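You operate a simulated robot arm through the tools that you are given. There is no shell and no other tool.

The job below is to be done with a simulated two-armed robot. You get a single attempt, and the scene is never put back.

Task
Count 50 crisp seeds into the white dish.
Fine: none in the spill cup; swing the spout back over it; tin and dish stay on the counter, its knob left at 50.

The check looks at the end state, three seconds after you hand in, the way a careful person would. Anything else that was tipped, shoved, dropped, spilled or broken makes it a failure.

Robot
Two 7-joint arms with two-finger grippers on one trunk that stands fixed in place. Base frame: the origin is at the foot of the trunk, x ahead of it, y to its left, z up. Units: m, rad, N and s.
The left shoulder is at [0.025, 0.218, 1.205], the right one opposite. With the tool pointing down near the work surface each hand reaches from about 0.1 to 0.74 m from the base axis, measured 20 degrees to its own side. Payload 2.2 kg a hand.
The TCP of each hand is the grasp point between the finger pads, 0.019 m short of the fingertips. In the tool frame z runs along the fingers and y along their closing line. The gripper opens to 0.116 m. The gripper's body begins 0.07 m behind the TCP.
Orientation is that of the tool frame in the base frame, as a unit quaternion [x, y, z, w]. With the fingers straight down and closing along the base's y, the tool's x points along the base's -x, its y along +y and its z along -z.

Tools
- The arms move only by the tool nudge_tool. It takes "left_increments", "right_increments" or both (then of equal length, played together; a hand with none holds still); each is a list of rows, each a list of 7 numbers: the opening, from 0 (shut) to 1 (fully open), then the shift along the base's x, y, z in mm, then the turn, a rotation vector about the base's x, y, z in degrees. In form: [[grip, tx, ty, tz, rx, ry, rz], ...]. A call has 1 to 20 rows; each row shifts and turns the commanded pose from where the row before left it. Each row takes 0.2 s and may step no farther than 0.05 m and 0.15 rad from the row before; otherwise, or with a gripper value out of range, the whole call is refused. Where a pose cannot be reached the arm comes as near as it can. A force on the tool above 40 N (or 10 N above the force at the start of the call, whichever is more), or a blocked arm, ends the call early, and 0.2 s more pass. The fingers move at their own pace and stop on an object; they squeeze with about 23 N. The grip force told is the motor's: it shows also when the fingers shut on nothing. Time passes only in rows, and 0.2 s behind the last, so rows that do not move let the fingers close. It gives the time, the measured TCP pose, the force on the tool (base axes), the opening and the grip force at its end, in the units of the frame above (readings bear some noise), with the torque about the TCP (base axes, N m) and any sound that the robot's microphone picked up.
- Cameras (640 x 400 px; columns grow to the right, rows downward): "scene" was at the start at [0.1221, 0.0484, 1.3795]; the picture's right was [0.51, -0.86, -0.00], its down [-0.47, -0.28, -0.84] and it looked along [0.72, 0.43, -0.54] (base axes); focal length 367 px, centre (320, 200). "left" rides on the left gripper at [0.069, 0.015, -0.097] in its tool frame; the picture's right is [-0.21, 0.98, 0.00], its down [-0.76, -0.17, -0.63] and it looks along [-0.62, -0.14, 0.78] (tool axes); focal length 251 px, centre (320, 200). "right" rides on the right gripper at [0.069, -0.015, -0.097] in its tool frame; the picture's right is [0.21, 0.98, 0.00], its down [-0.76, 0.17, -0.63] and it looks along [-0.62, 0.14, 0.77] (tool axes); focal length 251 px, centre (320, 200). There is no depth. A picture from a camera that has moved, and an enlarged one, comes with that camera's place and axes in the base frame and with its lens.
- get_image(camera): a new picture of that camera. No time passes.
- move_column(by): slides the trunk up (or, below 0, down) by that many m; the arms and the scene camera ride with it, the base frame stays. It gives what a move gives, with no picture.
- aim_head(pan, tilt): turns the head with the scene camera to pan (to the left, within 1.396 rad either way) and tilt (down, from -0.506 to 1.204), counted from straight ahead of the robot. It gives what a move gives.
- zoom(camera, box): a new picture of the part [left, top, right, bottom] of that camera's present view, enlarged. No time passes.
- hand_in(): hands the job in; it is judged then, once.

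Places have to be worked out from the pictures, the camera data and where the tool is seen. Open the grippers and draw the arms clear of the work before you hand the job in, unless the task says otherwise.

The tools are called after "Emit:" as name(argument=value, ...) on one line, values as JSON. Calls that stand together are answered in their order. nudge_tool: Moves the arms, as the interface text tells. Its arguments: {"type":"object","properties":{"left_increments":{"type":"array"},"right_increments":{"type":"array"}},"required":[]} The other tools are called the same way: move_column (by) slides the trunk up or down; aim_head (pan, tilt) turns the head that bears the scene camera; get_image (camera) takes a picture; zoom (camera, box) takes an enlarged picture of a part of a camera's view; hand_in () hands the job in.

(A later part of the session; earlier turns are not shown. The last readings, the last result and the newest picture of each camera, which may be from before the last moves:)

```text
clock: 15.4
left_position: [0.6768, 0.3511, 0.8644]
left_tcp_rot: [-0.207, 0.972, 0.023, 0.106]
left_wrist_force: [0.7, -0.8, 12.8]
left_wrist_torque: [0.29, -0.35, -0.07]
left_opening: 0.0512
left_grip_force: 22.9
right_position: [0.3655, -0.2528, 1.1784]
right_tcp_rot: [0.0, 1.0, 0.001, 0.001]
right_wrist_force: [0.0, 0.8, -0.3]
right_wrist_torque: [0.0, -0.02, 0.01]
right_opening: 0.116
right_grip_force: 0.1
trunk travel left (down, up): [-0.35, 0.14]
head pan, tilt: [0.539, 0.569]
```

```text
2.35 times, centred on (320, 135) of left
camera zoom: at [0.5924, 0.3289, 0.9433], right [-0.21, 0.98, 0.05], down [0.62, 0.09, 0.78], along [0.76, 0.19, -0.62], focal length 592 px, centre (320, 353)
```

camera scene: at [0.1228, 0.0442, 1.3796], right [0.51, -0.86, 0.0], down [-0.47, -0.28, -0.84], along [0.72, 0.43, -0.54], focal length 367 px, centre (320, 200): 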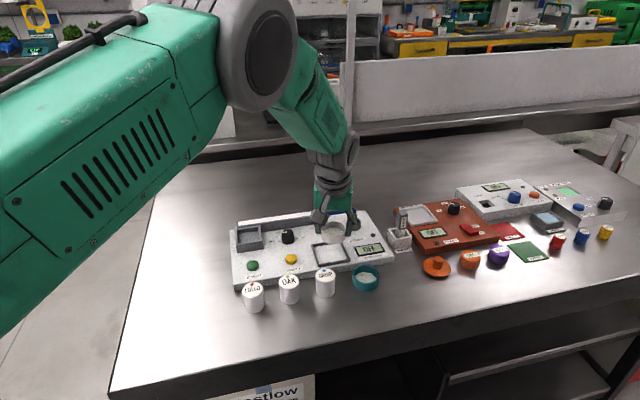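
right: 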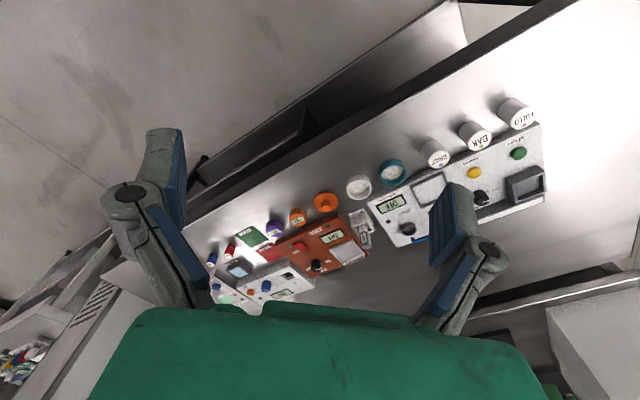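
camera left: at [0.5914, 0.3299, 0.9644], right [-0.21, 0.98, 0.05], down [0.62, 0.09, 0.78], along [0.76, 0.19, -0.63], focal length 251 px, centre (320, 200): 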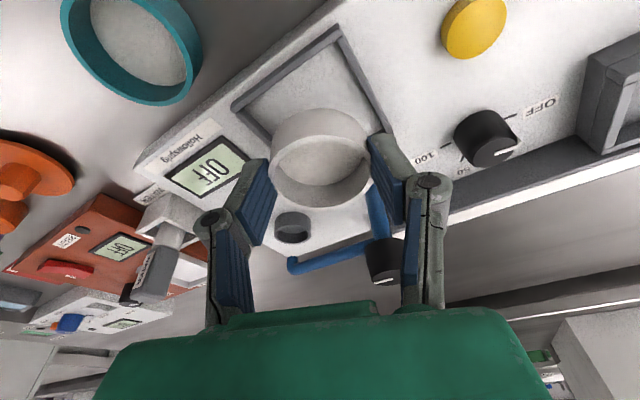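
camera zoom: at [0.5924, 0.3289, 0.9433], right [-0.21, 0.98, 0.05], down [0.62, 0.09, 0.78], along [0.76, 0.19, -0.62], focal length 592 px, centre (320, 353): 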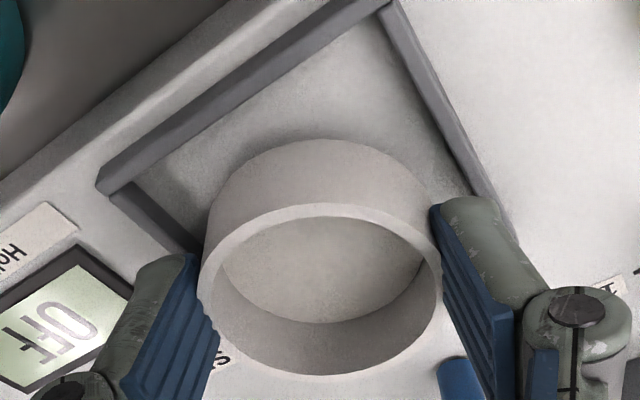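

A 12.8 N contact appeared at TCP z≈0.864, its torque suggesting a far-side touch. I look closely to tell whether the dish sits on the floor of the frame or on its far wall.

Emit:
zoom(camera="scene", box=[315, 230, 365, 261])

Emit:
zoom(camera="left", box=[260, 90, 400, 178])

Emit:
get_image(camera="right")

```text
12.80 times, centred on (340, 246) of scene
camera zoom: at [0.1205, 0.0426, 1.3799], right [0.51, -0.86, 0.0], down [-0.46, -0.27, -0.84], along [0.72, 0.43, -0.54], focal length 4694 px, centre (64, -382)
```

zoom: 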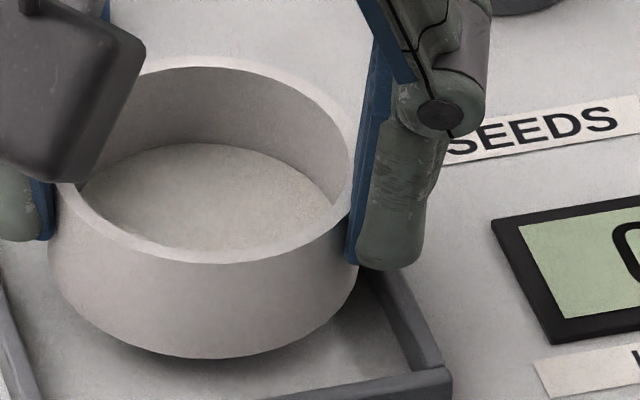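

```text
4.55 times, centred on (330, 134) of left
camera zoom: at [0.5924, 0.3289, 0.9433], right [-0.21, 0.98, 0.05], down [0.62, 0.09, 0.78], along [0.76, 0.19, -0.62], focal length 1143 px, centre (274, 500)
```

zoom: 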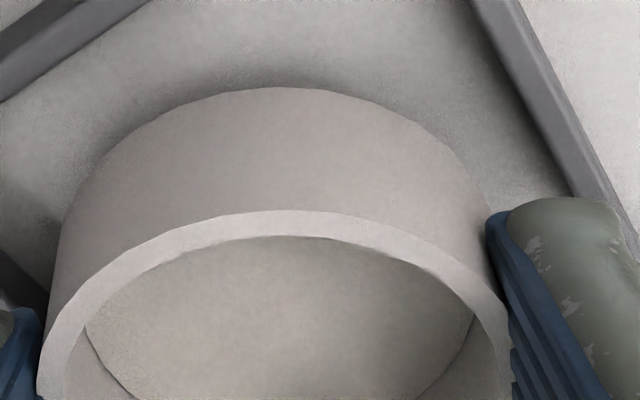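

```text
taken
camera right: at [0.296, -0.2669, 1.2763], right [-0.21, 0.98, 0.0], down [0.76, 0.16, 0.63], along [0.62, 0.14, -0.77], focal length 251 px, centre (320, 200)
```

right: 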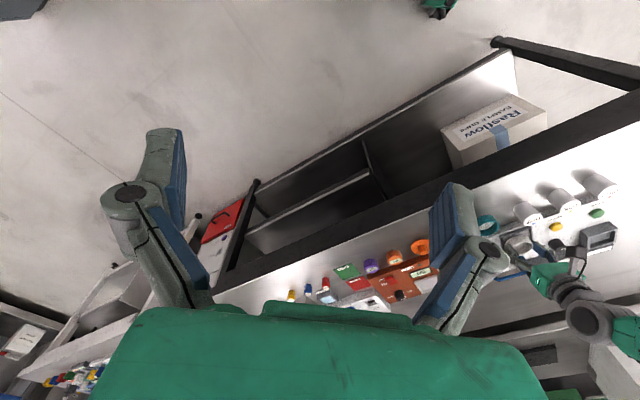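

The shadow gap under the near edge plus the torque indicate the far edge is resting on the far wall. I lift 4 mm, shift 5 mm toward the robot along the machine's axis, and lower again.

Emit:
nudge_tool(left_increments=[[0.36, 0, 0, 5, 0, 0, 0], [0.36, -3.5, -3.5, 0, 0, 0, 0], [0.36, 0, 0, 0, 0, 0, 0], [0.36, 0, 0, -3, 0, 0, 0], [0.36, 0, 0, -2, 0, 0, 0], [0.36, 0, 0, 0, 0, 0, 0]])

Emit:
zoom(camera="scene", box=[315, 230, 365, 261])

Emit:
zoom(camera="left", box=[200, 50, 440, 220])

```text
clock: 16.8
left_position: [0.6745, 0.349, 0.8617]
left_tcp_rot: [-0.207, 0.973, 0.023, 0.103]
left_wrist_force: [-0.5, 0.0, 0.0]
left_wrist_torque: [0.03, 0.0, 0.04]
left_opening: 0.0512
left_grip_force: 23.1
right_position: [0.3661, -0.2511, 1.1801]
right_tcp_rot: [0.0, 1.0, 0.001, 0.002]
right_wrist_force: [-0.2, -0.9, 0.0]
right_wrist_torque: [-0.06, -0.01, 0.02]
right_opening: 0.1159
right_grip_force: 0.1
trunk travel left (down, up): [-0.35, 0.14]
head pan, tilt: [0.539, 0.569]
```

```text
12.80 times, centred on (340, 246) of scene
camera zoom: at [0.123, 0.0442, 1.3795], right [0.51, -0.86, 0.0], down [-0.47, -0.28, -0.84], along [0.72, 0.43, -0.54], focal length 4694 px, centre (64, -382)
```

zoom: 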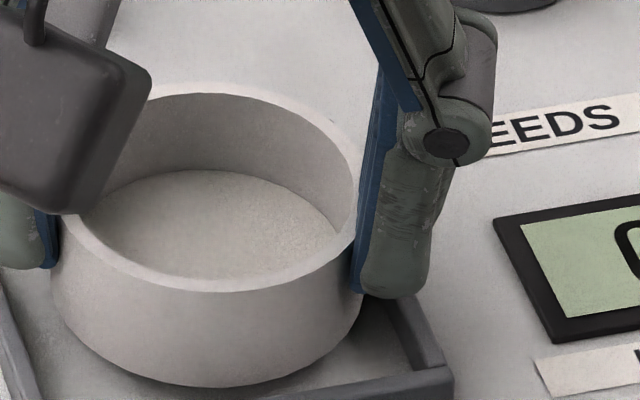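

```text
2.35 times, centred on (320, 135) of left
camera zoom: at [0.589, 0.3261, 0.941], right [-0.21, 0.98, 0.05], down [0.62, 0.09, 0.78], along [0.76, 0.19, -0.63], focal length 592 px, centre (320, 353)
```

zoom: 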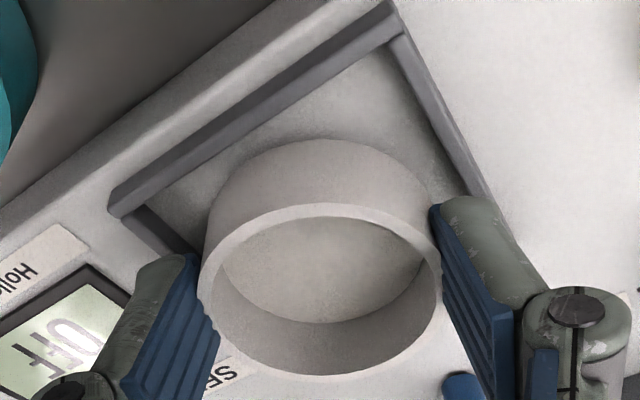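

No contact now at a lower height, so the shift was right. I go on lowering in small steps until it touches the floor.

Emit:
nudge_tool(left_increments=[[0.36, 0, 0, -2, 0, 0, 0], [0.36, 0, 0, -2, 0, 0, 0], [0.36, 0, 0, 0, 0, 0, 0]])

Emit:
zoom(camera="scene", box=[315, 230, 365, 261])

```text
clock: 17.6
left_position: [0.6739, 0.3489, 0.8578]
left_tcp_rot: [-0.207, 0.973, 0.022, 0.104]
left_wrist_force: [0.3, 0.1, -0.5]
left_wrist_torque: [0.0, 0.03, 0.03]
left_opening: 0.0508
left_grip_force: 23.3
right_position: [0.3663, -0.2517, 1.1798]
right_tcp_rot: [0.0, 1.0, 0.001, 0.001]
right_wrist_force: [1.1, 0.2, -0.3]
right_wrist_torque: [0.02, 0.0, 0.06]
right_opening: 0.1158
right_grip_force: 0.1
trunk travel left (down, up): [-0.35, 0.14]
head pan, tilt: [0.539, 0.569]
```

```text
12.80 times, centred on (340, 246) of scene
camera zoom: at [0.1228, 0.0444, 1.3796], right [0.51, -0.86, 0.0], down [-0.47, -0.28, -0.84], along [0.72, 0.43, -0.54], focal length 4694 px, centre (64, -382)
```

zoom: 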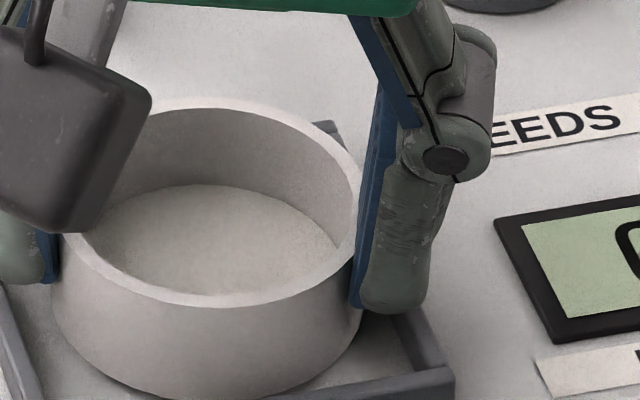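

The dish base is now ~6.5 mm below wall-top level and free; the fingertips are about to meet the frame's right wall. I check from the left camera before letting go.

Emit:
zoom(camera="left", box=[200, 50, 440, 220])

Emit:
zoom(camera="scene", box=[300, 225, 380, 275])

```text
2.35 times, centred on (320, 135) of left
camera zoom: at [0.5889, 0.3262, 0.9376], right [-0.21, 0.98, 0.05], down [0.62, 0.09, 0.78], along [0.76, 0.19, -0.63], focal length 592 px, centre (320, 353)
```

zoom: 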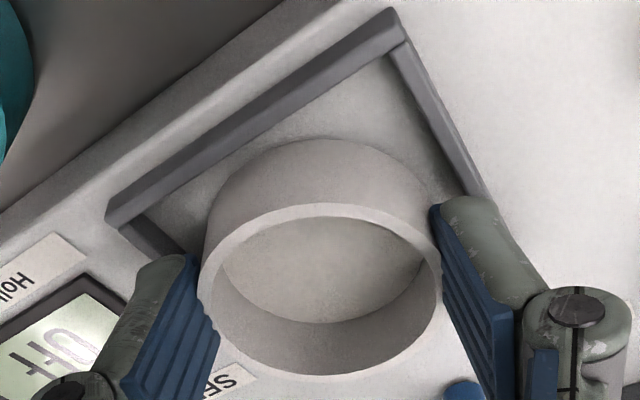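

```text
8.00 times, centred on (340, 250) of scene
camera zoom: at [0.1228, 0.0444, 1.3796], right [0.51, -0.86, 0.0], down [-0.47, -0.28, -0.84], along [0.72, 0.43, -0.54], focal length 2934 px, centre (160, -200)
```

zoom: 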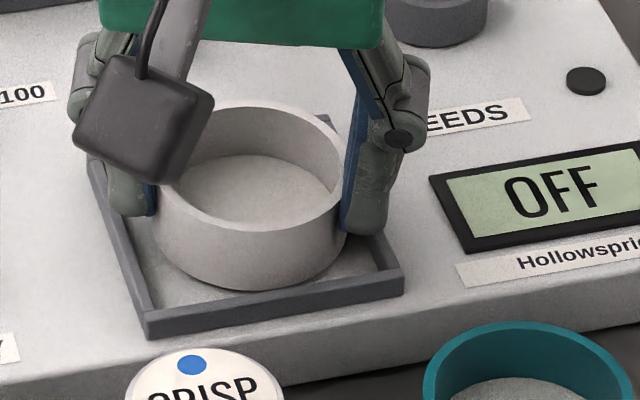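

The dish is inside the frame with margin on the visible sides. I lower 1.5 mm more and read the force.

Emit:
nudge_tool(left_increments=[[0.36, 0, 0, -1, 0, 0, 0], [0.36, 0, 0, -1, 0, 0, 0], [0.36, 0, 0, 0, 0, 0, 0]])

```text
clock: 18.4
left_position: [0.6751, 0.3495, 0.8575]
left_tcp_rot: [-0.206, 0.973, 0.023, 0.104]
left_wrist_force: [-0.4, 1.2, 9.3]
left_wrist_torque: [-0.16, 0.02, 0.05]
left_opening: 0.0511
left_grip_force: 22.3
right_position: [0.3652, -0.2516, 1.1794]
right_tcp_rot: [0.0, 1.0, 0.002, 0.0]
right_wrist_force: [0.4, 0.2, -0.2]
right_wrist_torque: [-0.03, -0.03, -0.02]
right_opening: 0.116
right_grip_force: 0.0
trunk travel left (down, up): [-0.35, 0.14]
head pan, tilt: [0.539, 0.569]
```

It now bears 9 N — the dish is down on the floor. I ease up 1 mm, open the fingers a little and lift straight out.

Emit:
nudge_tool(left_increments=[[0.36, 0, 0, 1, 0, 0, 0], [0.47, 0, 0, 0, 0, 0, 0], [0.55, 0, 0, 0, 0, 0, 0], [0.58, 0, 0, 2, 0, 0, 0], [0.58, 0, 0, 0, 0, 0, 0]])

Emit:
zoom(camera="left", box=[200, 50, 440, 220])

Emit:
zoom(camera="scene", box=[300, 225, 380, 275])

```text
clock: 19.6
left_position: [0.6742, 0.3493, 0.8581]
left_tcp_rot: [-0.207, 0.973, 0.023, 0.103]
left_wrist_force: [-0.2, 0.4, 0.1]
left_wrist_torque: [0.02, 0.01, 0.03]
left_opening: 0.0673
left_grip_force: 0.1
right_position: [0.3667, -0.2526, 1.1784]
right_tcp_rot: [0.001, 1.0, 0.0, 0.001]
right_wrist_force: [-0.6, 0.7, -0.5]
right_wrist_torque: [0.02, 0.0, -0.04]
right_opening: 0.116
right_grip_force: 0.2
trunk travel left (down, up): [-0.35, 0.14]
head pan, tilt: [0.539, 0.569]
```

```text
2.35 times, centred on (320, 135) of left
camera zoom: at [0.5885, 0.3265, 0.9386], right [-0.21, 0.98, 0.05], down [0.62, 0.09, 0.78], along [0.75, 0.19, -0.63], focal length 592 px, centre (320, 353)
```

zoom: 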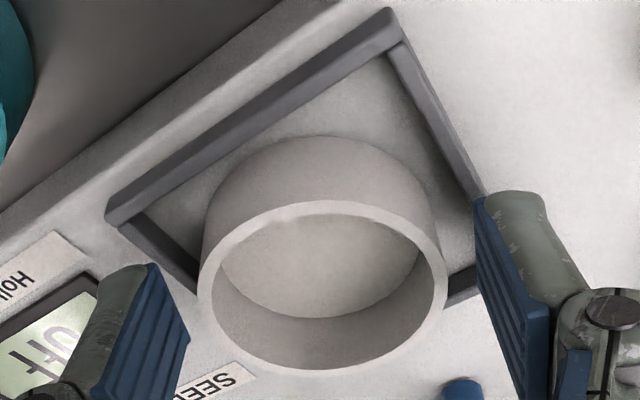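

```text
8.00 times, centred on (340, 250) of scene
camera zoom: at [0.1227, 0.0445, 1.3796], right [0.51, -0.86, 0.0], down [-0.47, -0.28, -0.84], along [0.72, 0.43, -0.54], focal length 2934 px, centre (160, -200)
```

zoom: 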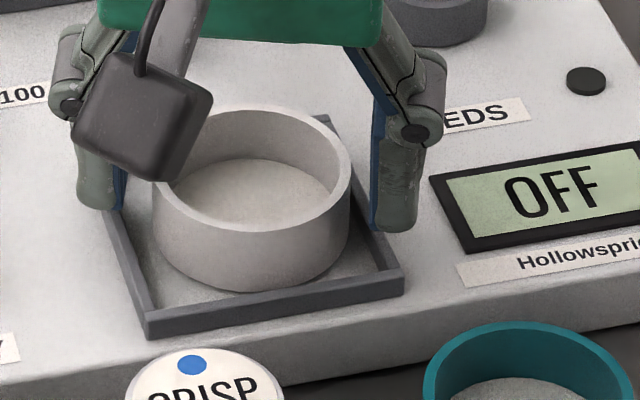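

The dish is released. I lift clear and inspect it.

Emit:
nudge_tool(left_increments=[[0.6, 0, 0, 8, 0, 0, 0], [0.6, 0, 0, 15, 0, 0, 0], [0.6, 0, 0, 20, 0, 0, 0], [0.6, -5, 0, 25, 0, 0, 0], [0.6, -20, 0, 20, 0, 0, 0], [0.6, 0, 0, 0, 0, 0, 0]])

Emit:
get_image(camera="left")

Emit:
zoom(camera="scene", box=[300, 210, 380, 275])

Emit:
zoom(camera="left", box=[260, 40, 460, 165])

```text
clock: 21.0
left_position: [0.65, 0.3484, 0.9451]
left_tcp_rot: [-0.207, 0.973, 0.024, 0.103]
left_wrist_force: [-0.8, -0.9, -0.2]
left_wrist_torque: [0.0, 0.03, -0.01]
left_opening: 0.0698
left_grip_force: 0.1
right_position: [0.3674, -0.2519, 1.1779]
right_tcp_rot: [0.0, 1.0, 0.001, 0.001]
right_wrist_force: [-0.9, 0.4, -0.4]
right_wrist_torque: [0.0, 0.03, 0.0]
right_opening: 0.1159
right_grip_force: 0.0
trunk travel left (down, up): [-0.35, 0.14]
head pan, tilt: [0.539, 0.569]
```

```text
taken
camera left: at [0.5647, 0.3254, 1.0255], right [-0.21, 0.98, 0.05], down [0.62, 0.09, 0.78], along [0.75, 0.19, -0.63], focal length 251 px, centre (320, 200)
```

left: 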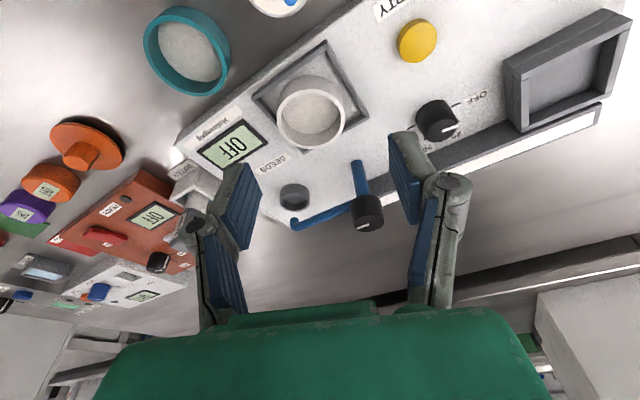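

```text
6.15 times, centred on (340, 242) of scene
camera zoom: at [0.1234, 0.0442, 1.3794], right [0.51, -0.86, 0.0], down [-0.47, -0.28, -0.84], along [0.72, 0.43, -0.54], focal length 2257 px, centre (197, -62)
```

zoom: 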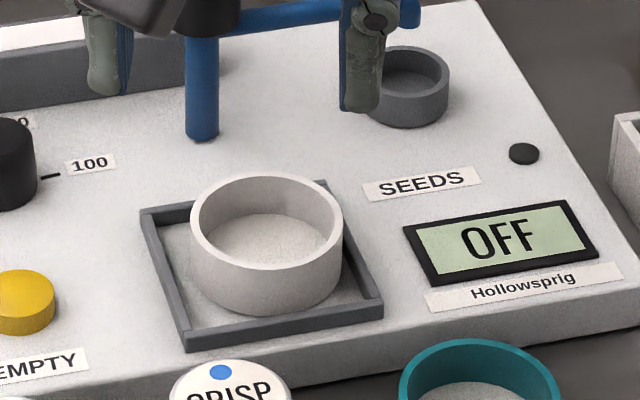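

```text
3.20 times, centred on (360, 102) of left
camera zoom: at [0.5647, 0.3254, 1.0255], right [-0.21, 0.98, 0.05], down [0.62, 0.09, 0.78], along [0.75, 0.19, -0.63], focal length 805 px, centre (192, 512)
```

zoom: 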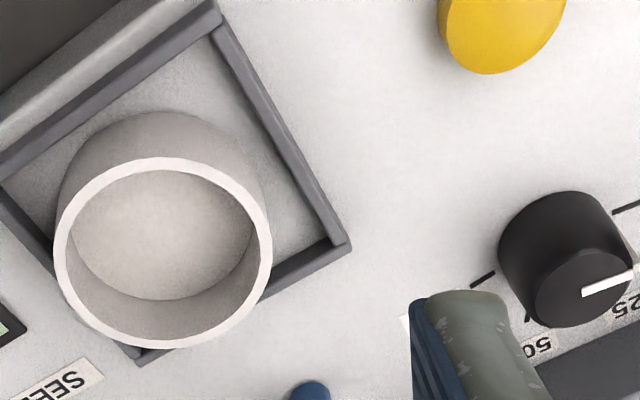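

The dish sits inside the frame. Next is the CRISP tin, about (0.597,0.317); I move above it and look.

Emit:
nudge_tool(left_increments=[[0.6, -20, -10, 0, 0, 0, 0], [0.6, -20, -10, 0, 0, 0, 0], [0.6, -20, -12, 0, 0, 0, 0], [0.6, 0, 0, 0, 0, 0, 0], [0.6, 0, 0, 0, 0, 0, 0]])

Emit:
get_image(camera="left")

Emit:
zoom(camera="scene", box=[230, 215, 390, 315])

```text
clock: 22.2
left_position: [0.5878, 0.3172, 0.9453]
left_tcp_rot: [-0.207, 0.973, 0.023, 0.103]
left_wrist_force: [0.3, 0.7, 0.3]
left_wrist_torque: [0.0, -0.01, -0.01]
left_opening: 0.0699
left_grip_force: 0.0
right_position: [0.3663, -0.2516, 1.1788]
right_tcp_rot: [0.0, 1.0, 0.001, 0.001]
right_wrist_force: [-0.1, -0.1, -0.5]
right_wrist_torque: [-0.02, -0.02, 0.01]
right_opening: 0.1159
right_grip_force: 0.0
trunk travel left (down, up): [-0.35, 0.14]
head pan, tilt: [0.539, 0.569]
```

```text
taken
camera left: at [0.5028, 0.2944, 1.0265], right [-0.21, 0.98, 0.05], down [0.62, 0.09, 0.78], along [0.76, 0.19, -0.63], focal length 251 px, centre (320, 200)
```

left: 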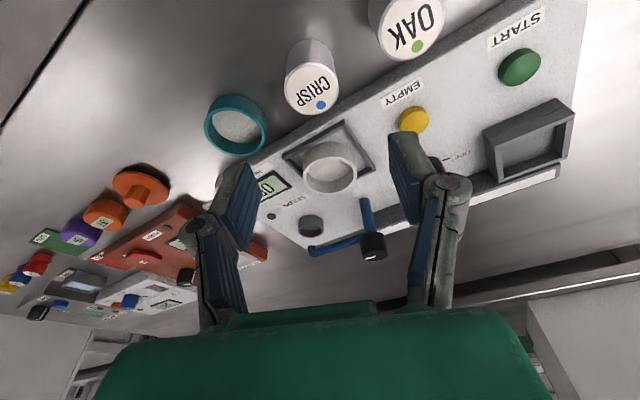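

```text
4.00 times, centred on (310, 265) of scene
camera zoom: at [0.1225, 0.0443, 1.3796], right [0.51, -0.86, 0.0], down [-0.47, -0.28, -0.84], along [0.72, 0.43, -0.54], focal length 1467 px, centre (360, -60)
```

zoom: 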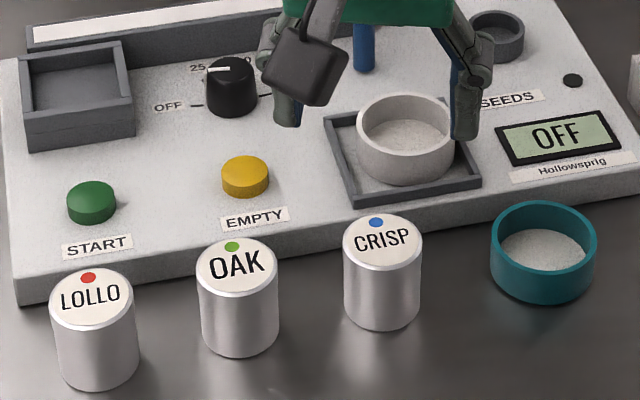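

CRISP's lid centre is ≈(0.591,0.315,0.851). I correct and descend half way.

Emit:
nudge_tool(left_increments=[[0.6, 1, -3, -15, 0, 0, 0], [0.6, 0, 0, -15, 0, 0, 0], [0.6, 0, 0, -15, 0, 0, 0], [0.6, 0, 0, -10, 0, 0, 0], [0.6, 0, 0, 0, 0, 0, 0]])

Emit:
get_image(camera="left")

Emit:
zoom(camera="scene", box=[260, 225, 380, 305])

```text
clock: 23.4
left_position: [0.5899, 0.3136, 0.8926]
left_tcp_rot: [-0.207, 0.973, 0.022, 0.104]
left_wrist_force: [0.1, 0.1, 0.2]
left_wrist_torque: [-0.03, -0.03, -0.03]
left_opening: 0.0695
left_grip_force: 0.0
right_position: [0.367, -0.2523, 1.178]
right_tcp_rot: [0.0, 1.0, 0.001, 0.0]
right_wrist_force: [-0.1, 1.3, 0.0]
right_wrist_torque: [0.0, 0.02, 0.01]
right_opening: 0.1159
right_grip_force: 0.1
trunk travel left (down, up): [-0.35, 0.14]
head pan, tilt: [0.539, 0.569]
```

```text
taken
camera left: at [0.5045, 0.2909, 0.9716], right [-0.21, 0.98, 0.05], down [0.62, 0.09, 0.78], along [0.76, 0.19, -0.63], focal length 251 px, centre (320, 200)
```

left: 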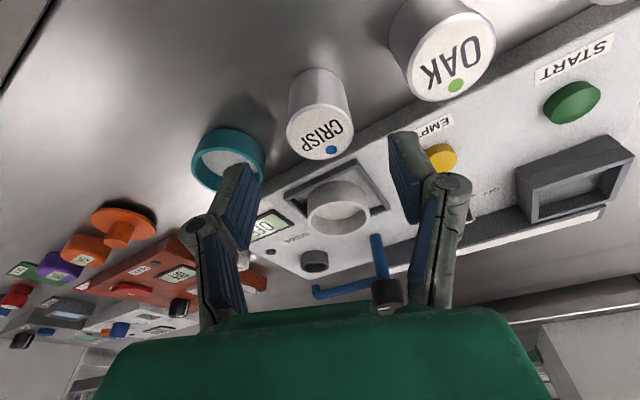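

```text
5.00 times, centred on (320, 265) of scene
camera zoom: at [0.1221, 0.0441, 1.3796], right [0.51, -0.86, 0.0], down [-0.47, -0.28, -0.84], along [0.72, 0.43, -0.54], focal length 1834 px, centre (320, -125)
```

zoom: 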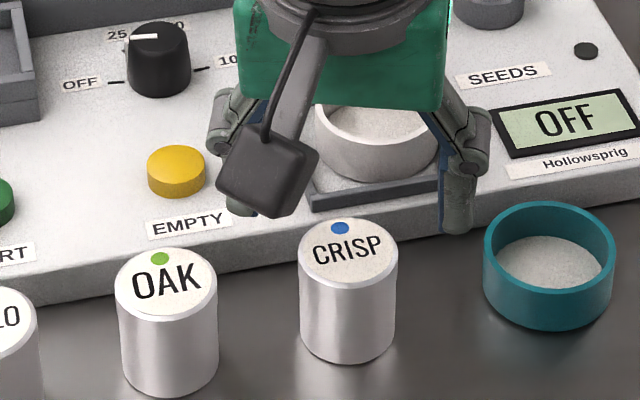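

Lid now measures at ≈(0.588,0.315). I shift 3 mm back and descend to about 10 mm above grasp height.

Emit:
nudge_tool(left_increments=[[0.6, -3, 0, -7, 0, 0, 0], [0.6, 0, 0, -10, 0, 0, 0], [0.6, 0, 0, -10, 0, 0, 0], [0.6, 0, 0, 0, 0, 0, 0]])

Emit:
get_image(camera="left")

Emit:
zoom(camera="scene", box=[260, 225, 380, 305])

```text
clock: 24.4
left_position: [0.5875, 0.3135, 0.8651]
left_tcp_rot: [-0.206, 0.973, 0.023, 0.103]
left_wrist_force: [0.5, -0.2, -0.2]
left_wrist_torque: [0.02, 0.01, -0.01]
left_opening: 0.0693
left_grip_force: 0.0
right_position: [0.366, -0.2523, 1.1807]
right_tcp_rot: [0.0, 1.0, 0.0, 0.001]
right_wrist_force: [0.0, 0.9, 0.1]
right_wrist_torque: [0.0, 0.01, -0.01]
right_opening: 0.1159
right_grip_force: 0.0
trunk travel left (down, up): [-0.35, 0.14]
head pan, tilt: [0.539, 0.569]
```

```text
taken
camera left: at [0.5012, 0.2913, 0.9446], right [-0.21, 0.98, 0.05], down [0.62, 0.09, 0.78], along [0.76, 0.19, -0.63], focal length 251 px, centre (320, 200)
```

left: 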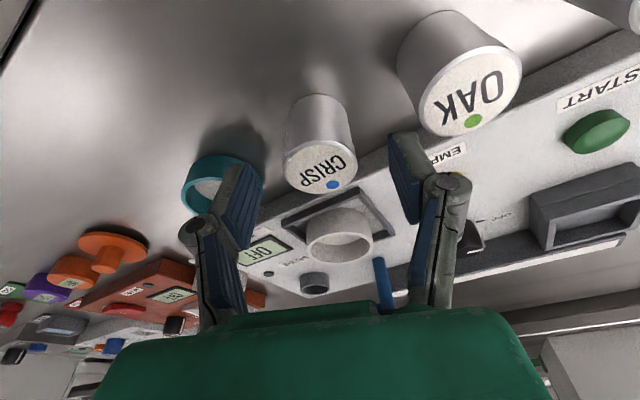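

```text
5.00 times, centred on (320, 265) of scene
camera zoom: at [0.1222, 0.044, 1.3796], right [0.51, -0.86, 0.0], down [-0.47, -0.28, -0.84], along [0.72, 0.43, -0.54], focal length 1834 px, centre (320, -125)
```

zoom: 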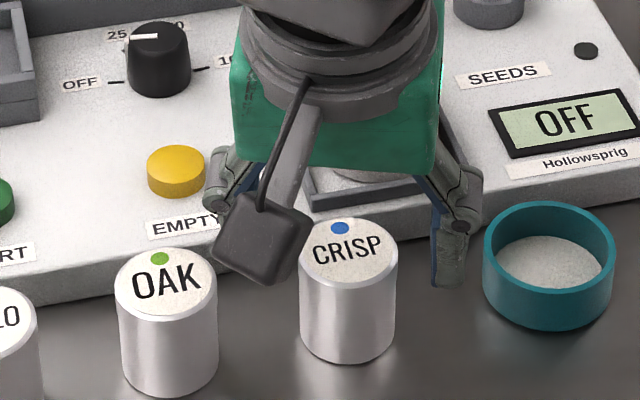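

The tin is centred between the pads. I lower 10 mm and close on the upper part of the tin.

Emit:
nudge_tool(left_increments=[[0.6, 1, 1, -5, 0, 0, 0], [0.6, 0, 0, -5, 0, 0, 0], [0.5, 0, 0, 0, 0, 0, 0], [0.4, 0, 0, 0, 0, 0, 0], [0.3, 0, 0, 0, 0, 0, 0], [0.25, 0, 0, 0, 0, 0, 0], [0.25, 0, 0, 0, 0, 0, 0]])

Emit:
get_image(camera="left")

Emit:
zoom(camera="scene", box=[260, 225, 380, 305])

```text
clock: 26.0
left_position: [0.5864, 0.3151, 0.855]
left_tcp_rot: [-0.207, 0.973, 0.022, 0.103]
left_wrist_force: [0.2, 0.4, 0.1]
left_wrist_torque: [-0.04, -0.04, -0.02]
left_opening: 0.0399
left_grip_force: 23.0
right_position: [0.3664, -0.2523, 1.1793]
right_tcp_rot: [0.0, 1.0, 0.001, 0.001]
right_wrist_force: [-0.6, -0.3, -0.2]
right_wrist_torque: [0.01, 0.01, 0.0]
right_opening: 0.1162
right_grip_force: 0.0
trunk travel left (down, up): [-0.35, 0.14]
head pan, tilt: [0.539, 0.569]
```

```text
taken
camera left: at [0.5024, 0.2922, 0.9346], right [-0.21, 0.98, 0.05], down [0.62, 0.09, 0.78], along [0.76, 0.19, -0.63], focal length 251 px, centre (320, 200)
```

left: 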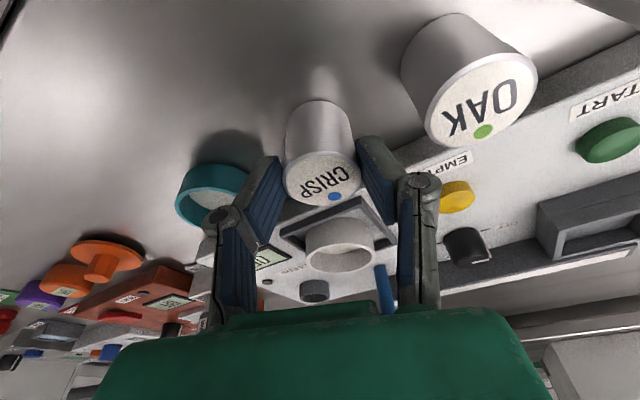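

```text
5.00 times, centred on (320, 265) of scene
camera zoom: at [0.1225, 0.044, 1.3796], right [0.51, -0.86, 0.0], down [-0.47, -0.28, -0.84], along [0.72, 0.43, -0.54], focal length 1834 px, centre (320, -125)
```

zoom: 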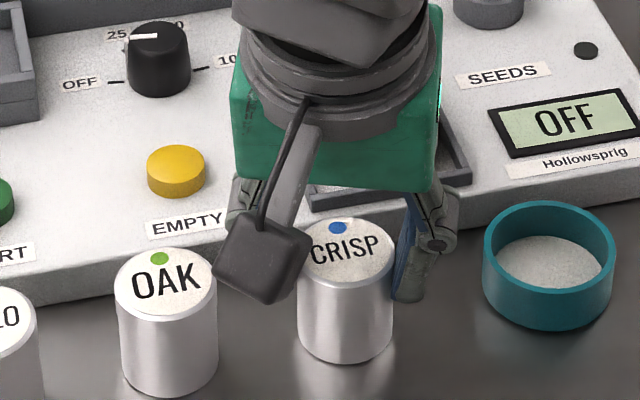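

Tin gripped (opening 39.9 mm). I lift it straight up 75 mm.

Emit:
nudge_tool(left_increments=[[0.25, 0, 0, 8, 0, 0, 0], [0.25, 0, 0, 17, 0, 0, 0], [0.25, 0, 0, 25, 0, 0, 0], [0.25, 0, 0, 25, 0, 0, 0], [0.25, 0, 0, 0, 0, 0, 0]])

Emit:
get_image(camera="left")

Emit:
zoom(camera="scene", box=[220, 190, 400, 315])

```text
clock: 27.2
left_position: [0.5884, 0.3159, 0.9286]
left_tcp_rot: [-0.207, 0.973, 0.023, 0.103]
left_wrist_force: [-0.1, -0.1, -0.3]
left_wrist_torque: [0.0, 0.05, 0.01]
left_opening: 0.0401
left_grip_force: 22.9
right_position: [0.3674, -0.2523, 1.1784]
right_tcp_rot: [0.0, 1.0, 0.001, 0.001]
right_wrist_force: [-0.5, 0.9, 0.8]
right_wrist_torque: [0.0, 0.0, 0.02]
right_opening: 0.116
right_grip_force: 0.0
trunk travel left (down, up): [-0.35, 0.14]
head pan, tilt: [0.539, 0.569]
```

```text
taken
camera left: at [0.5033, 0.2924, 1.0094], right [-0.21, 0.98, 0.05], down [0.62, 0.09, 0.78], along [0.75, 0.19, -0.63], focal length 251 px, centre (320, 200)
```

left: 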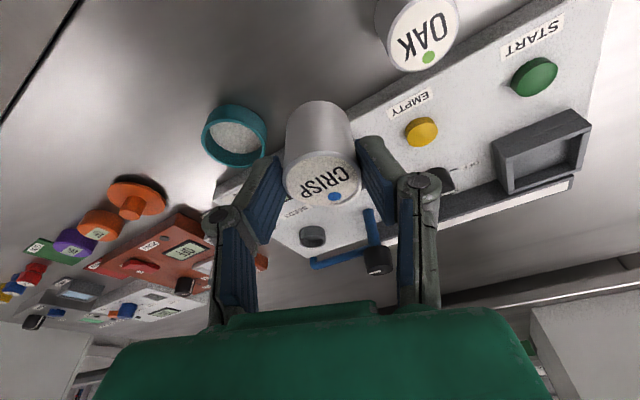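

```text
3.20 times, centred on (310, 252) of scene
camera zoom: at [0.1228, 0.044, 1.3795], right [0.51, -0.86, 0.0], down [-0.47, -0.28, -0.84], along [0.72, 0.43, -0.54], focal length 1174 px, centre (352, 32)
```

zoom: 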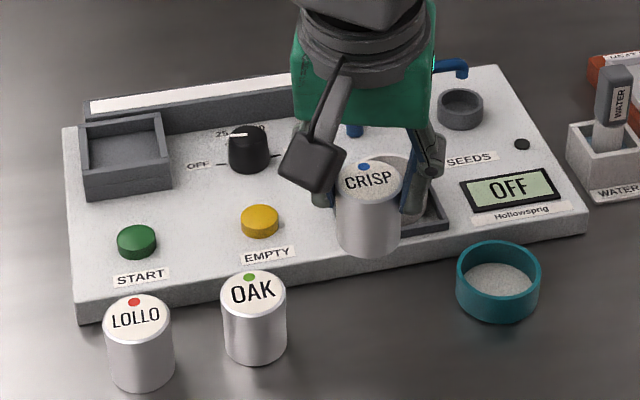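

Tin lifted. I carry it left at this height toward the well, stopping short to measure.

Emit:
nudge_tool(left_increments=[[0.25, 0, 25, 4, 0, 0, 0], [0.25, 0, 30, 4, 0, 0, 0], [0.25, 0, 30, 4, 0, 0, 0], [0.25, 0, 30, 0, 0, 0, 0], [0.25, 0, 30, 0, 0, 0, 0], [0.25, 0, 25, 0, 0, 0, 0], [0.25, 0, 0, 0, 0, 0, 0], [0.25, 0, 0, 0, 0, 0, 0]])

Emit:
get_image(camera="left")

Emit:
zoom(camera="scene", box=[200, 190, 340, 290])

```text
clock: 29.0
left_position: [0.5888, 0.4859, 0.9423]
left_tcp_rot: [-0.206, 0.973, 0.023, 0.104]
left_wrist_force: [0.2, 0.9, -0.8]
left_wrist_torque: [-0.01, 0.0, -0.01]
left_opening: 0.0405
left_grip_force: 22.9
right_position: [0.3683, -0.2502, 1.1796]
right_tcp_rot: [0.0, 1.0, 0.001, 0.001]
right_wrist_force: [-0.7, 0.1, -0.5]
right_wrist_torque: [-0.03, 0.03, -0.04]
right_opening: 0.1162
right_grip_force: 0.0
trunk travel left (down, up): [-0.35, 0.14]
head pan, tilt: [0.539, 0.569]
```

```text
taken
camera left: at [0.503, 0.463, 1.0217], right [-0.21, 0.98, 0.05], down [0.62, 0.09, 0.78], along [0.76, 0.19, -0.63], focal length 251 px, centre (320, 200)
```

left: 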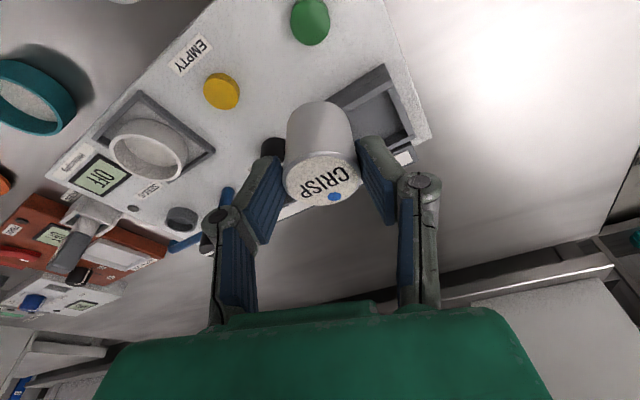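

```text
4.00 times, centred on (270, 240) of scene
camera zoom: at [0.1224, 0.0454, 1.3795], right [0.51, -0.86, 0.0], down [-0.47, -0.28, -0.84], along [0.72, 0.43, -0.54], focal length 1467 px, centre (520, 40)
```

zoom: 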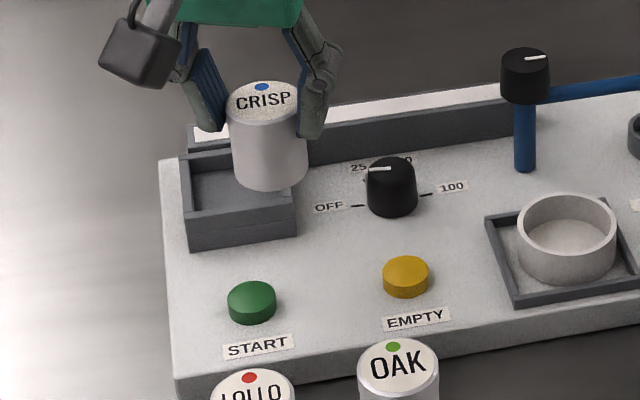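

I enlarge the well in the left view for its corners.

Emit:
zoom(camera="left", box=[280, 50, 440, 170])

Emit:
zoom(camera="scene", box=[230, 205, 290, 255])

```text
3.33 times, centred on (360, 110) of left
camera zoom: at [0.503, 0.463, 1.0217], right [-0.21, 0.98, 0.05], down [0.62, 0.09, 0.78], along [0.76, 0.19, -0.63], focal length 838 px, centre (187, 500)
```

zoom: 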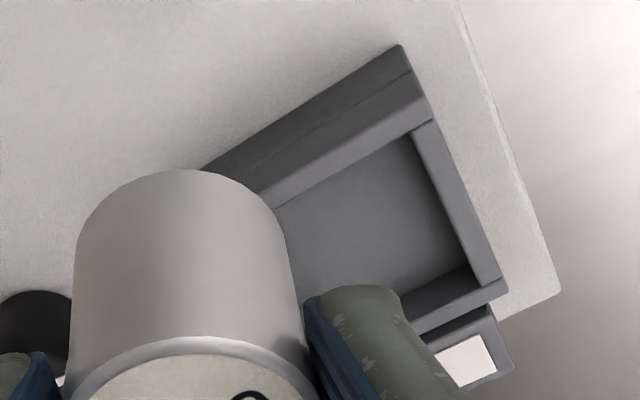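

```text
8.00 times, centred on (260, 230) of scene
camera zoom: at [0.1224, 0.0454, 1.3795], right [0.51, -0.86, 0.0], down [-0.47, -0.28, -0.84], along [0.72, 0.43, -0.54], focal length 2934 px, centre (800, -40)
```

zoom: 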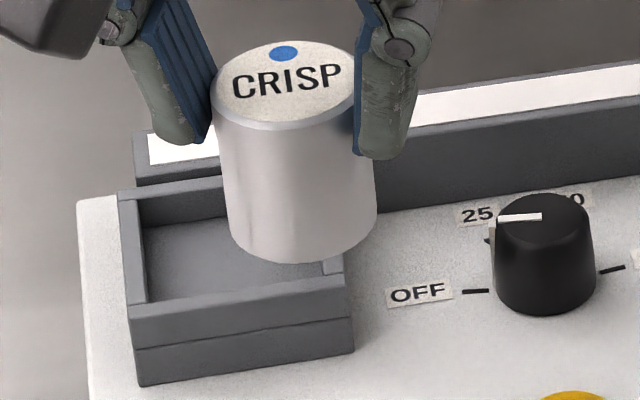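

The well's rim is at z≈0.855 with outer size ~60×55 mm, centre ≈(0.611,0.533). The tin sits ~(+7,+2) mm from the TCP, so I aim the TCP at (0.604,0.531) and come down to leave ~15 mm clearance.

Emit:
nudge_tool(left_increments=[[0.25, 7, 22, 0, 0, 0, 0], [0.25, 8, 23, 0, 0, 0, 0], [0.25, 0, 0, 0, 0, 0, 0], [0.25, 0, 0, -10, 0, 0, 0], [0.25, 0, 0, -12, 0, 0, 0], [0.25, 0, 0, 0, 0, 0, 0]])

Emit:
zoom(camera="left", box=[260, 50, 420, 170])

Emit:
zoom(camera="scene", box=[230, 205, 290, 255])

```text
clock: 30.4
left_position: [0.6036, 0.5291, 0.9192]
left_tcp_rot: [-0.207, 0.973, 0.023, 0.103]
left_wrist_force: [0.1, -0.2, -0.1]
left_wrist_torque: [-0.01, -0.01, 0.0]
left_opening: 0.0402
left_grip_force: 23.2
right_position: [0.3662, -0.2512, 1.1795]
right_tcp_rot: [0.0, 1.0, 0.001, 0.001]
right_wrist_force: [0.8, -0.1, 0.2]
right_wrist_torque: [-0.01, 0.04, 0.0]
right_opening: 0.1161
right_grip_force: 0.0
trunk travel left (down, up): [-0.35, 0.14]
head pan, tilt: [0.539, 0.569]
```

```text
3.33 times, centred on (340, 110) of left
camera zoom: at [0.5175, 0.5081, 0.9995], right [-0.21, 0.98, 0.05], down [0.62, 0.09, 0.78], along [0.76, 0.19, -0.63], focal length 838 px, centre (253, 500)
```

zoom: 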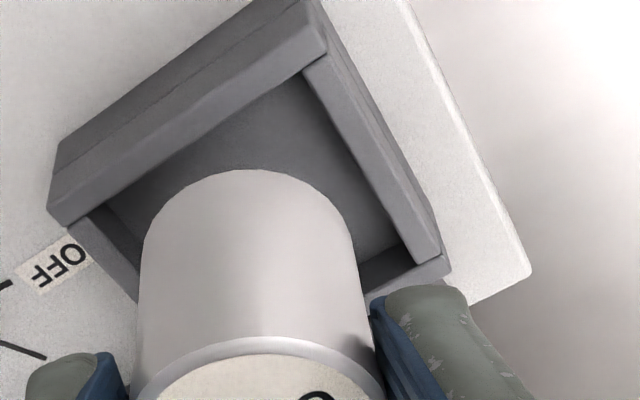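

```text
8.00 times, centred on (260, 230) of scene
camera zoom: at [0.1222, 0.0462, 1.3796], right [0.51, -0.86, 0.0], down [-0.47, -0.28, -0.84], along [0.72, 0.43, -0.54], focal length 2934 px, centre (800, -40)
```

zoom: 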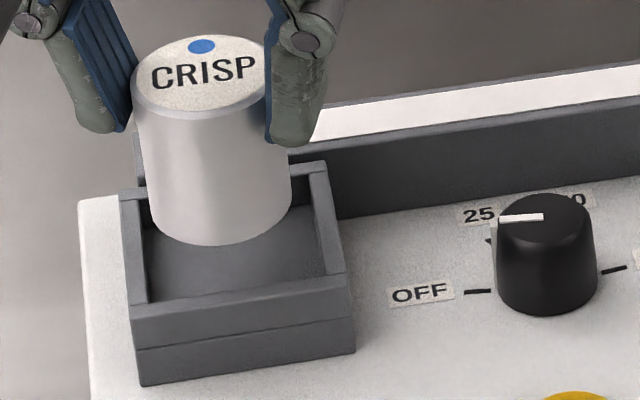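

Comparing both views, the tin base is about 2 mm toward the robot from the well's centre. I shift (+2,+1.5) mm and lower to just at the rim level.

Emit:
nudge_tool(left_increments=[[0.25, 2, 1.5, 0, 0, 0, 0], [0.25, 0, 0, -6, 0, 0, 0], [0.25, 0, 0, -5, 0, 0, 0], [0.25, 0, 0, 0, 0, 0, 0]])

Emit:
zoom(camera="left", box=[260, 50, 420, 170])

Emit:
zoom(camera="scene", box=[230, 205, 290, 255])

```text
clock: 31.4
left_position: [0.6043, 0.5336, 0.9085]
left_tcp_rot: [-0.207, 0.973, 0.022, 0.103]
left_wrist_force: [-0.7, 0.2, -1.2]
left_wrist_torque: [-0.03, -0.02, 0.02]
left_opening: 0.0402
left_grip_force: 23.5
right_position: [0.3669, -0.2503, 1.1796]
right_tcp_rot: [0.0, 1.0, 0.0, 0.001]
right_wrist_force: [0.0, 0.0, -0.3]
right_wrist_torque: [0.01, 0.04, -0.03]
right_opening: 0.116
right_grip_force: 0.2
trunk travel left (down, up): [-0.35, 0.14]
head pan, tilt: [0.539, 0.569]
```

```text
3.33 times, centred on (340, 110) of left
camera zoom: at [0.5194, 0.51, 0.9881], right [-0.21, 0.98, 0.05], down [0.62, 0.09, 0.78], along [0.76, 0.19, -0.63], focal length 838 px, centre (253, 500)
```

zoom: 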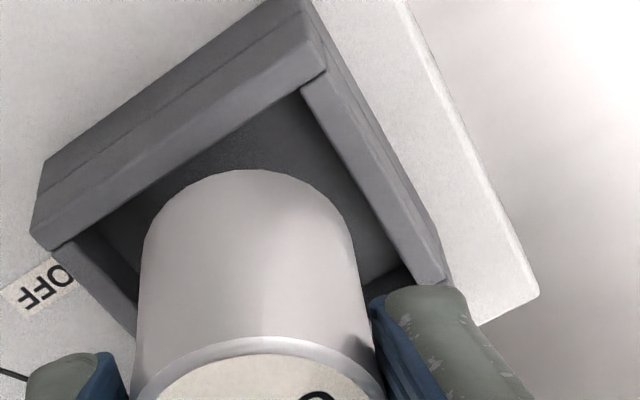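

```text
8.00 times, centred on (260, 230) of scene
camera zoom: at [0.1224, 0.0463, 1.3795], right [0.51, -0.86, 0.0], down [-0.47, -0.28, -0.84], along [0.72, 0.43, -0.54], focal length 2934 px, centre (800, -40)
```

zoom: 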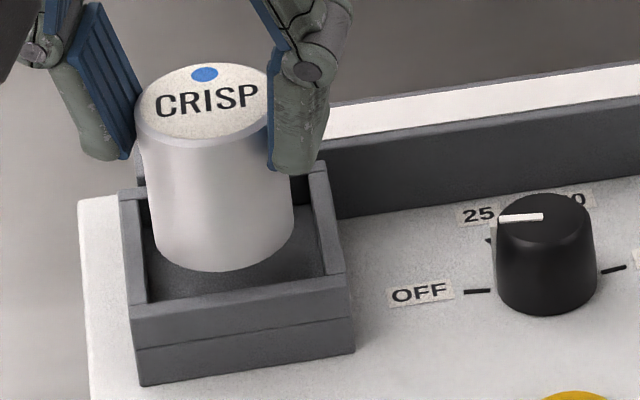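

Tin is slightly to the left in the well by ~2 mm; I shift (+2,−1) mm and lower in fine steps, watching the force.

Emit:
nudge_tool(left_increments=[[0.25, 2, -1, 0, 0, 0, 0], [0.25, 0, 0, -3, 0, 0, 0], [0.25, 0, 0, -3, 0, 0, 0], [0.25, 0, 0, -2, 0, 0, 0], [0.25, 0, 0, 0, 0, 0, 0]])

Emit:
zoom(camera="left", box=[260, 50, 420, 170])

Emit:
zoom(camera="scene", box=[230, 205, 290, 255])

```text
clock: 32.6
left_position: [0.6072, 0.5325, 0.9008]
left_tcp_rot: [-0.207, 0.973, 0.023, 0.104]
left_wrist_force: [1.4, -0.4, -0.5]
left_wrist_torque: [0.0, 0.01, 0.0]
left_opening: 0.0403
left_grip_force: 22.7
right_position: [0.3661, -0.2519, 1.1801]
right_tcp_rot: [0.0, 1.0, 0.0, 0.001]
right_wrist_force: [-0.4, -0.3, -0.8]
right_wrist_torque: [0.01, 0.0, 0.02]
right_opening: 0.1161
right_grip_force: 0.1
trunk travel left (down, up): [-0.35, 0.14]
head pan, tilt: [0.539, 0.569]
```

```text
3.33 times, centred on (340, 110) of left
camera zoom: at [0.5216, 0.5093, 0.9805], right [-0.21, 0.98, 0.05], down [0.62, 0.09, 0.78], along [0.76, 0.19, -0.63], focal length 838 px, centre (253, 500)
```

zoom: 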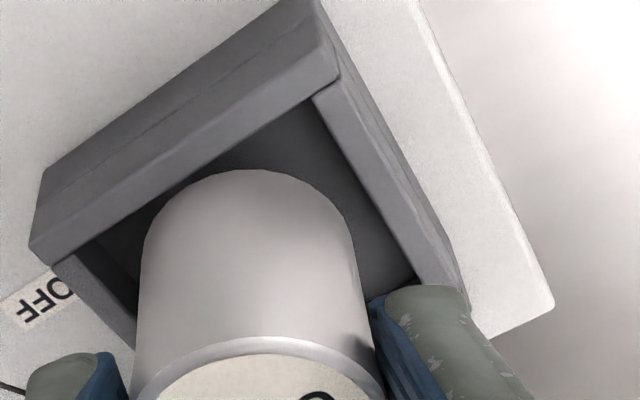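

```text
8.00 times, centred on (260, 230) of scene
camera zoom: at [0.1225, 0.0462, 1.3795], right [0.51, -0.86, 0.0], down [-0.47, -0.28, -0.84], along [0.72, 0.43, -0.54], focal length 2934 px, centre (800, -40)
```

zoom: 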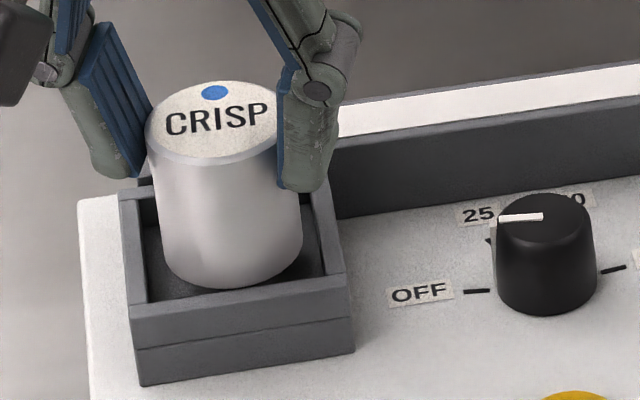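

No contact, and the tin's base is at the rim inside the opening. I keep lowering gently.

Emit:
nudge_tool(left_increments=[[0.25, 0, 0, -2, 0, 0, 0], [0.25, 0, 0, -2, 0, 0, 0], [0.25, 0, 0, 0, 0, 0, 0]])

Emit:
zoom(camera="left", box=[260, 50, 420, 170])

Emit:
zoom(camera="scene", box=[230, 205, 290, 255])

```text
clock: 33.4
left_position: [0.6078, 0.5306, 0.8964]
left_tcp_rot: [-0.207, 0.973, 0.023, 0.103]
left_wrist_force: [0.2, 0.0, -0.5]
left_wrist_torque: [-0.03, -0.02, -0.04]
left_opening: 0.0404
left_grip_force: 23.4
right_position: [0.3665, -0.2504, 1.178]
right_tcp_rot: [0.001, 1.0, 0.001, 0.001]
right_wrist_force: [-0.4, 0.6, -0.5]
right_wrist_torque: [0.02, -0.06, 0.01]
right_opening: 0.1164
right_grip_force: 0.0
trunk travel left (down, up): [-0.35, 0.14]
head pan, tilt: [0.539, 0.569]
```

```text
3.33 times, centred on (340, 110) of left
camera zoom: at [0.5218, 0.5093, 0.976], right [-0.21, 0.98, 0.05], down [0.62, 0.09, 0.78], along [0.76, 0.19, -0.63], focal length 838 px, centre (253, 500)
```

zoom: 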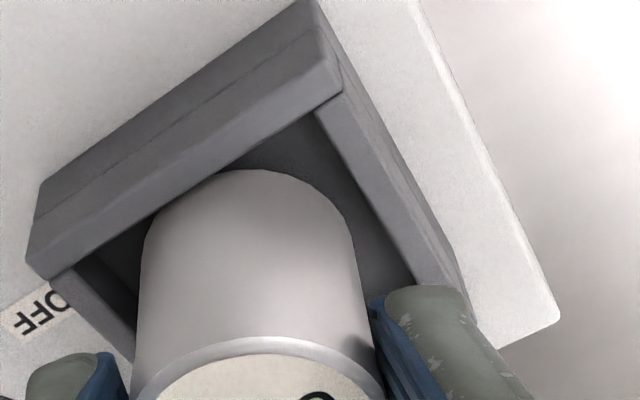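

```text
8.00 times, centred on (260, 230) of scene
camera zoom: at [0.1225, 0.0462, 1.3795], right [0.51, -0.86, 0.0], down [-0.47, -0.28, -0.84], along [0.72, 0.43, -0.54], focal length 2934 px, centre (800, -40)
```

zoom: 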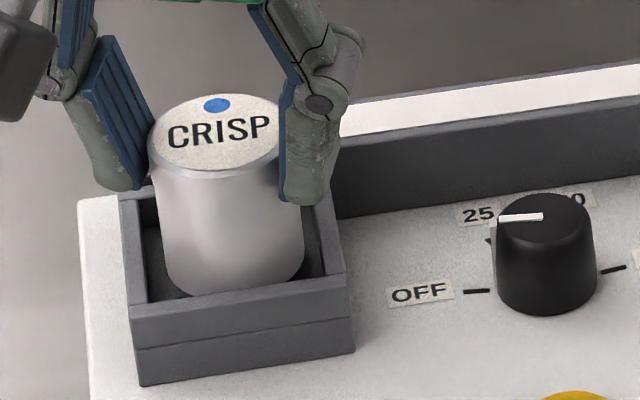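

I check closely whether the tin's front edge goes inside or over the front wall.

Emit:
zoom(camera="scene", box=[243, 228, 277, 250])

Emit:
zoom(camera="left", box=[270, 70, 390, 145])

```text
16.00 times, centred on (260, 239) of scene
camera zoom: at [0.1225, 0.0462, 1.3795], right [0.51, -0.86, 0.0], down [-0.47, -0.28, -0.84], along [0.72, 0.43, -0.54], focal length 5868 px, centre (1280, -424)
```

zoom: 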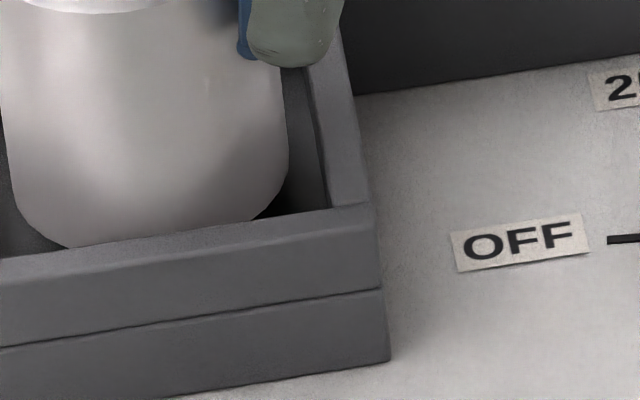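

```text
5.33 times, centred on (330, 108) of left
camera zoom: at [0.5218, 0.5093, 0.976], right [-0.21, 0.98, 0.05], down [0.62, 0.09, 0.78], along [0.76, 0.19, -0.63], focal length 1341 px, centre (267, 693)
```

zoom: 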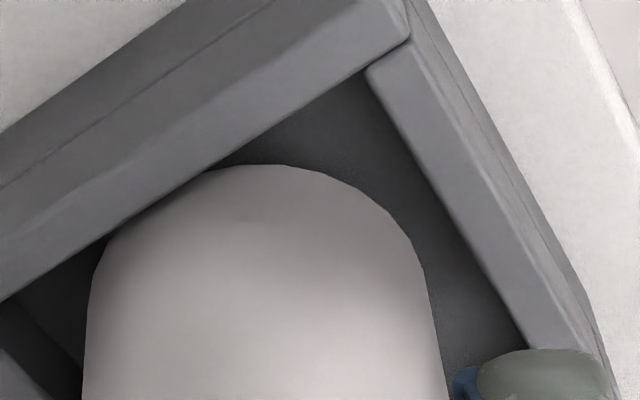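

Both views show the front wall covering the tin's bottom edge, so it is going in. I continue down until it seats.

Emit:
nudge_tool(left_increments=[[0.25, 0, 0, -2, 0, 0, 0], [0.25, 0, 0, -2, 0, 0, 0], [0.25, 0, 0, -1, 0, 0, 0], [0.25, 0, 0, 0, 0, 0, 0]])

Emit:
zoom(camera="scene", box=[230, 205, 290, 255])

```text
clock: 34.4
left_position: [0.6067, 0.5308, 0.892]
left_tcp_rot: [-0.207, 0.973, 0.022, 0.102]
left_wrist_force: [0.7, 0.5, -0.5]
left_wrist_torque: [0.04, 0.01, -0.02]
left_opening: 0.0401
left_grip_force: 22.7
right_position: [0.3661, -0.2511, 1.1791]
right_tcp_rot: [0.0, 1.0, -0.001, 0.001]
right_wrist_force: [-0.6, 0.4, 0.4]
right_wrist_torque: [-0.01, 0.0, -0.01]
right_opening: 0.1161
right_grip_force: 0.1
trunk travel left (down, up): [-0.35, 0.14]
head pan, tilt: [0.539, 0.569]
```

```text
8.00 times, centred on (260, 230) of scene
camera zoom: at [0.1225, 0.0462, 1.3795], right [0.51, -0.86, 0.0], down [-0.47, -0.28, -0.84], along [0.72, 0.43, -0.54], focal length 2934 px, centre (800, -40)
```

zoom: 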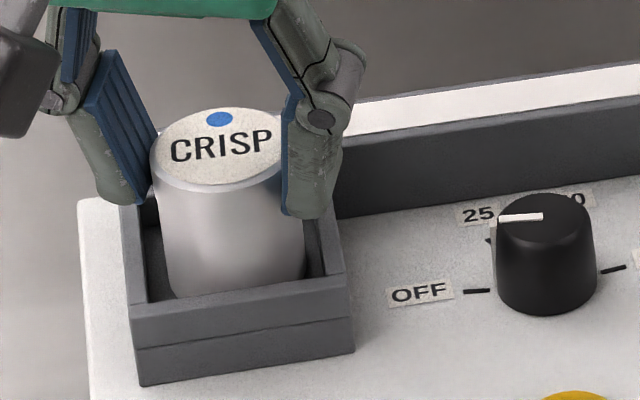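

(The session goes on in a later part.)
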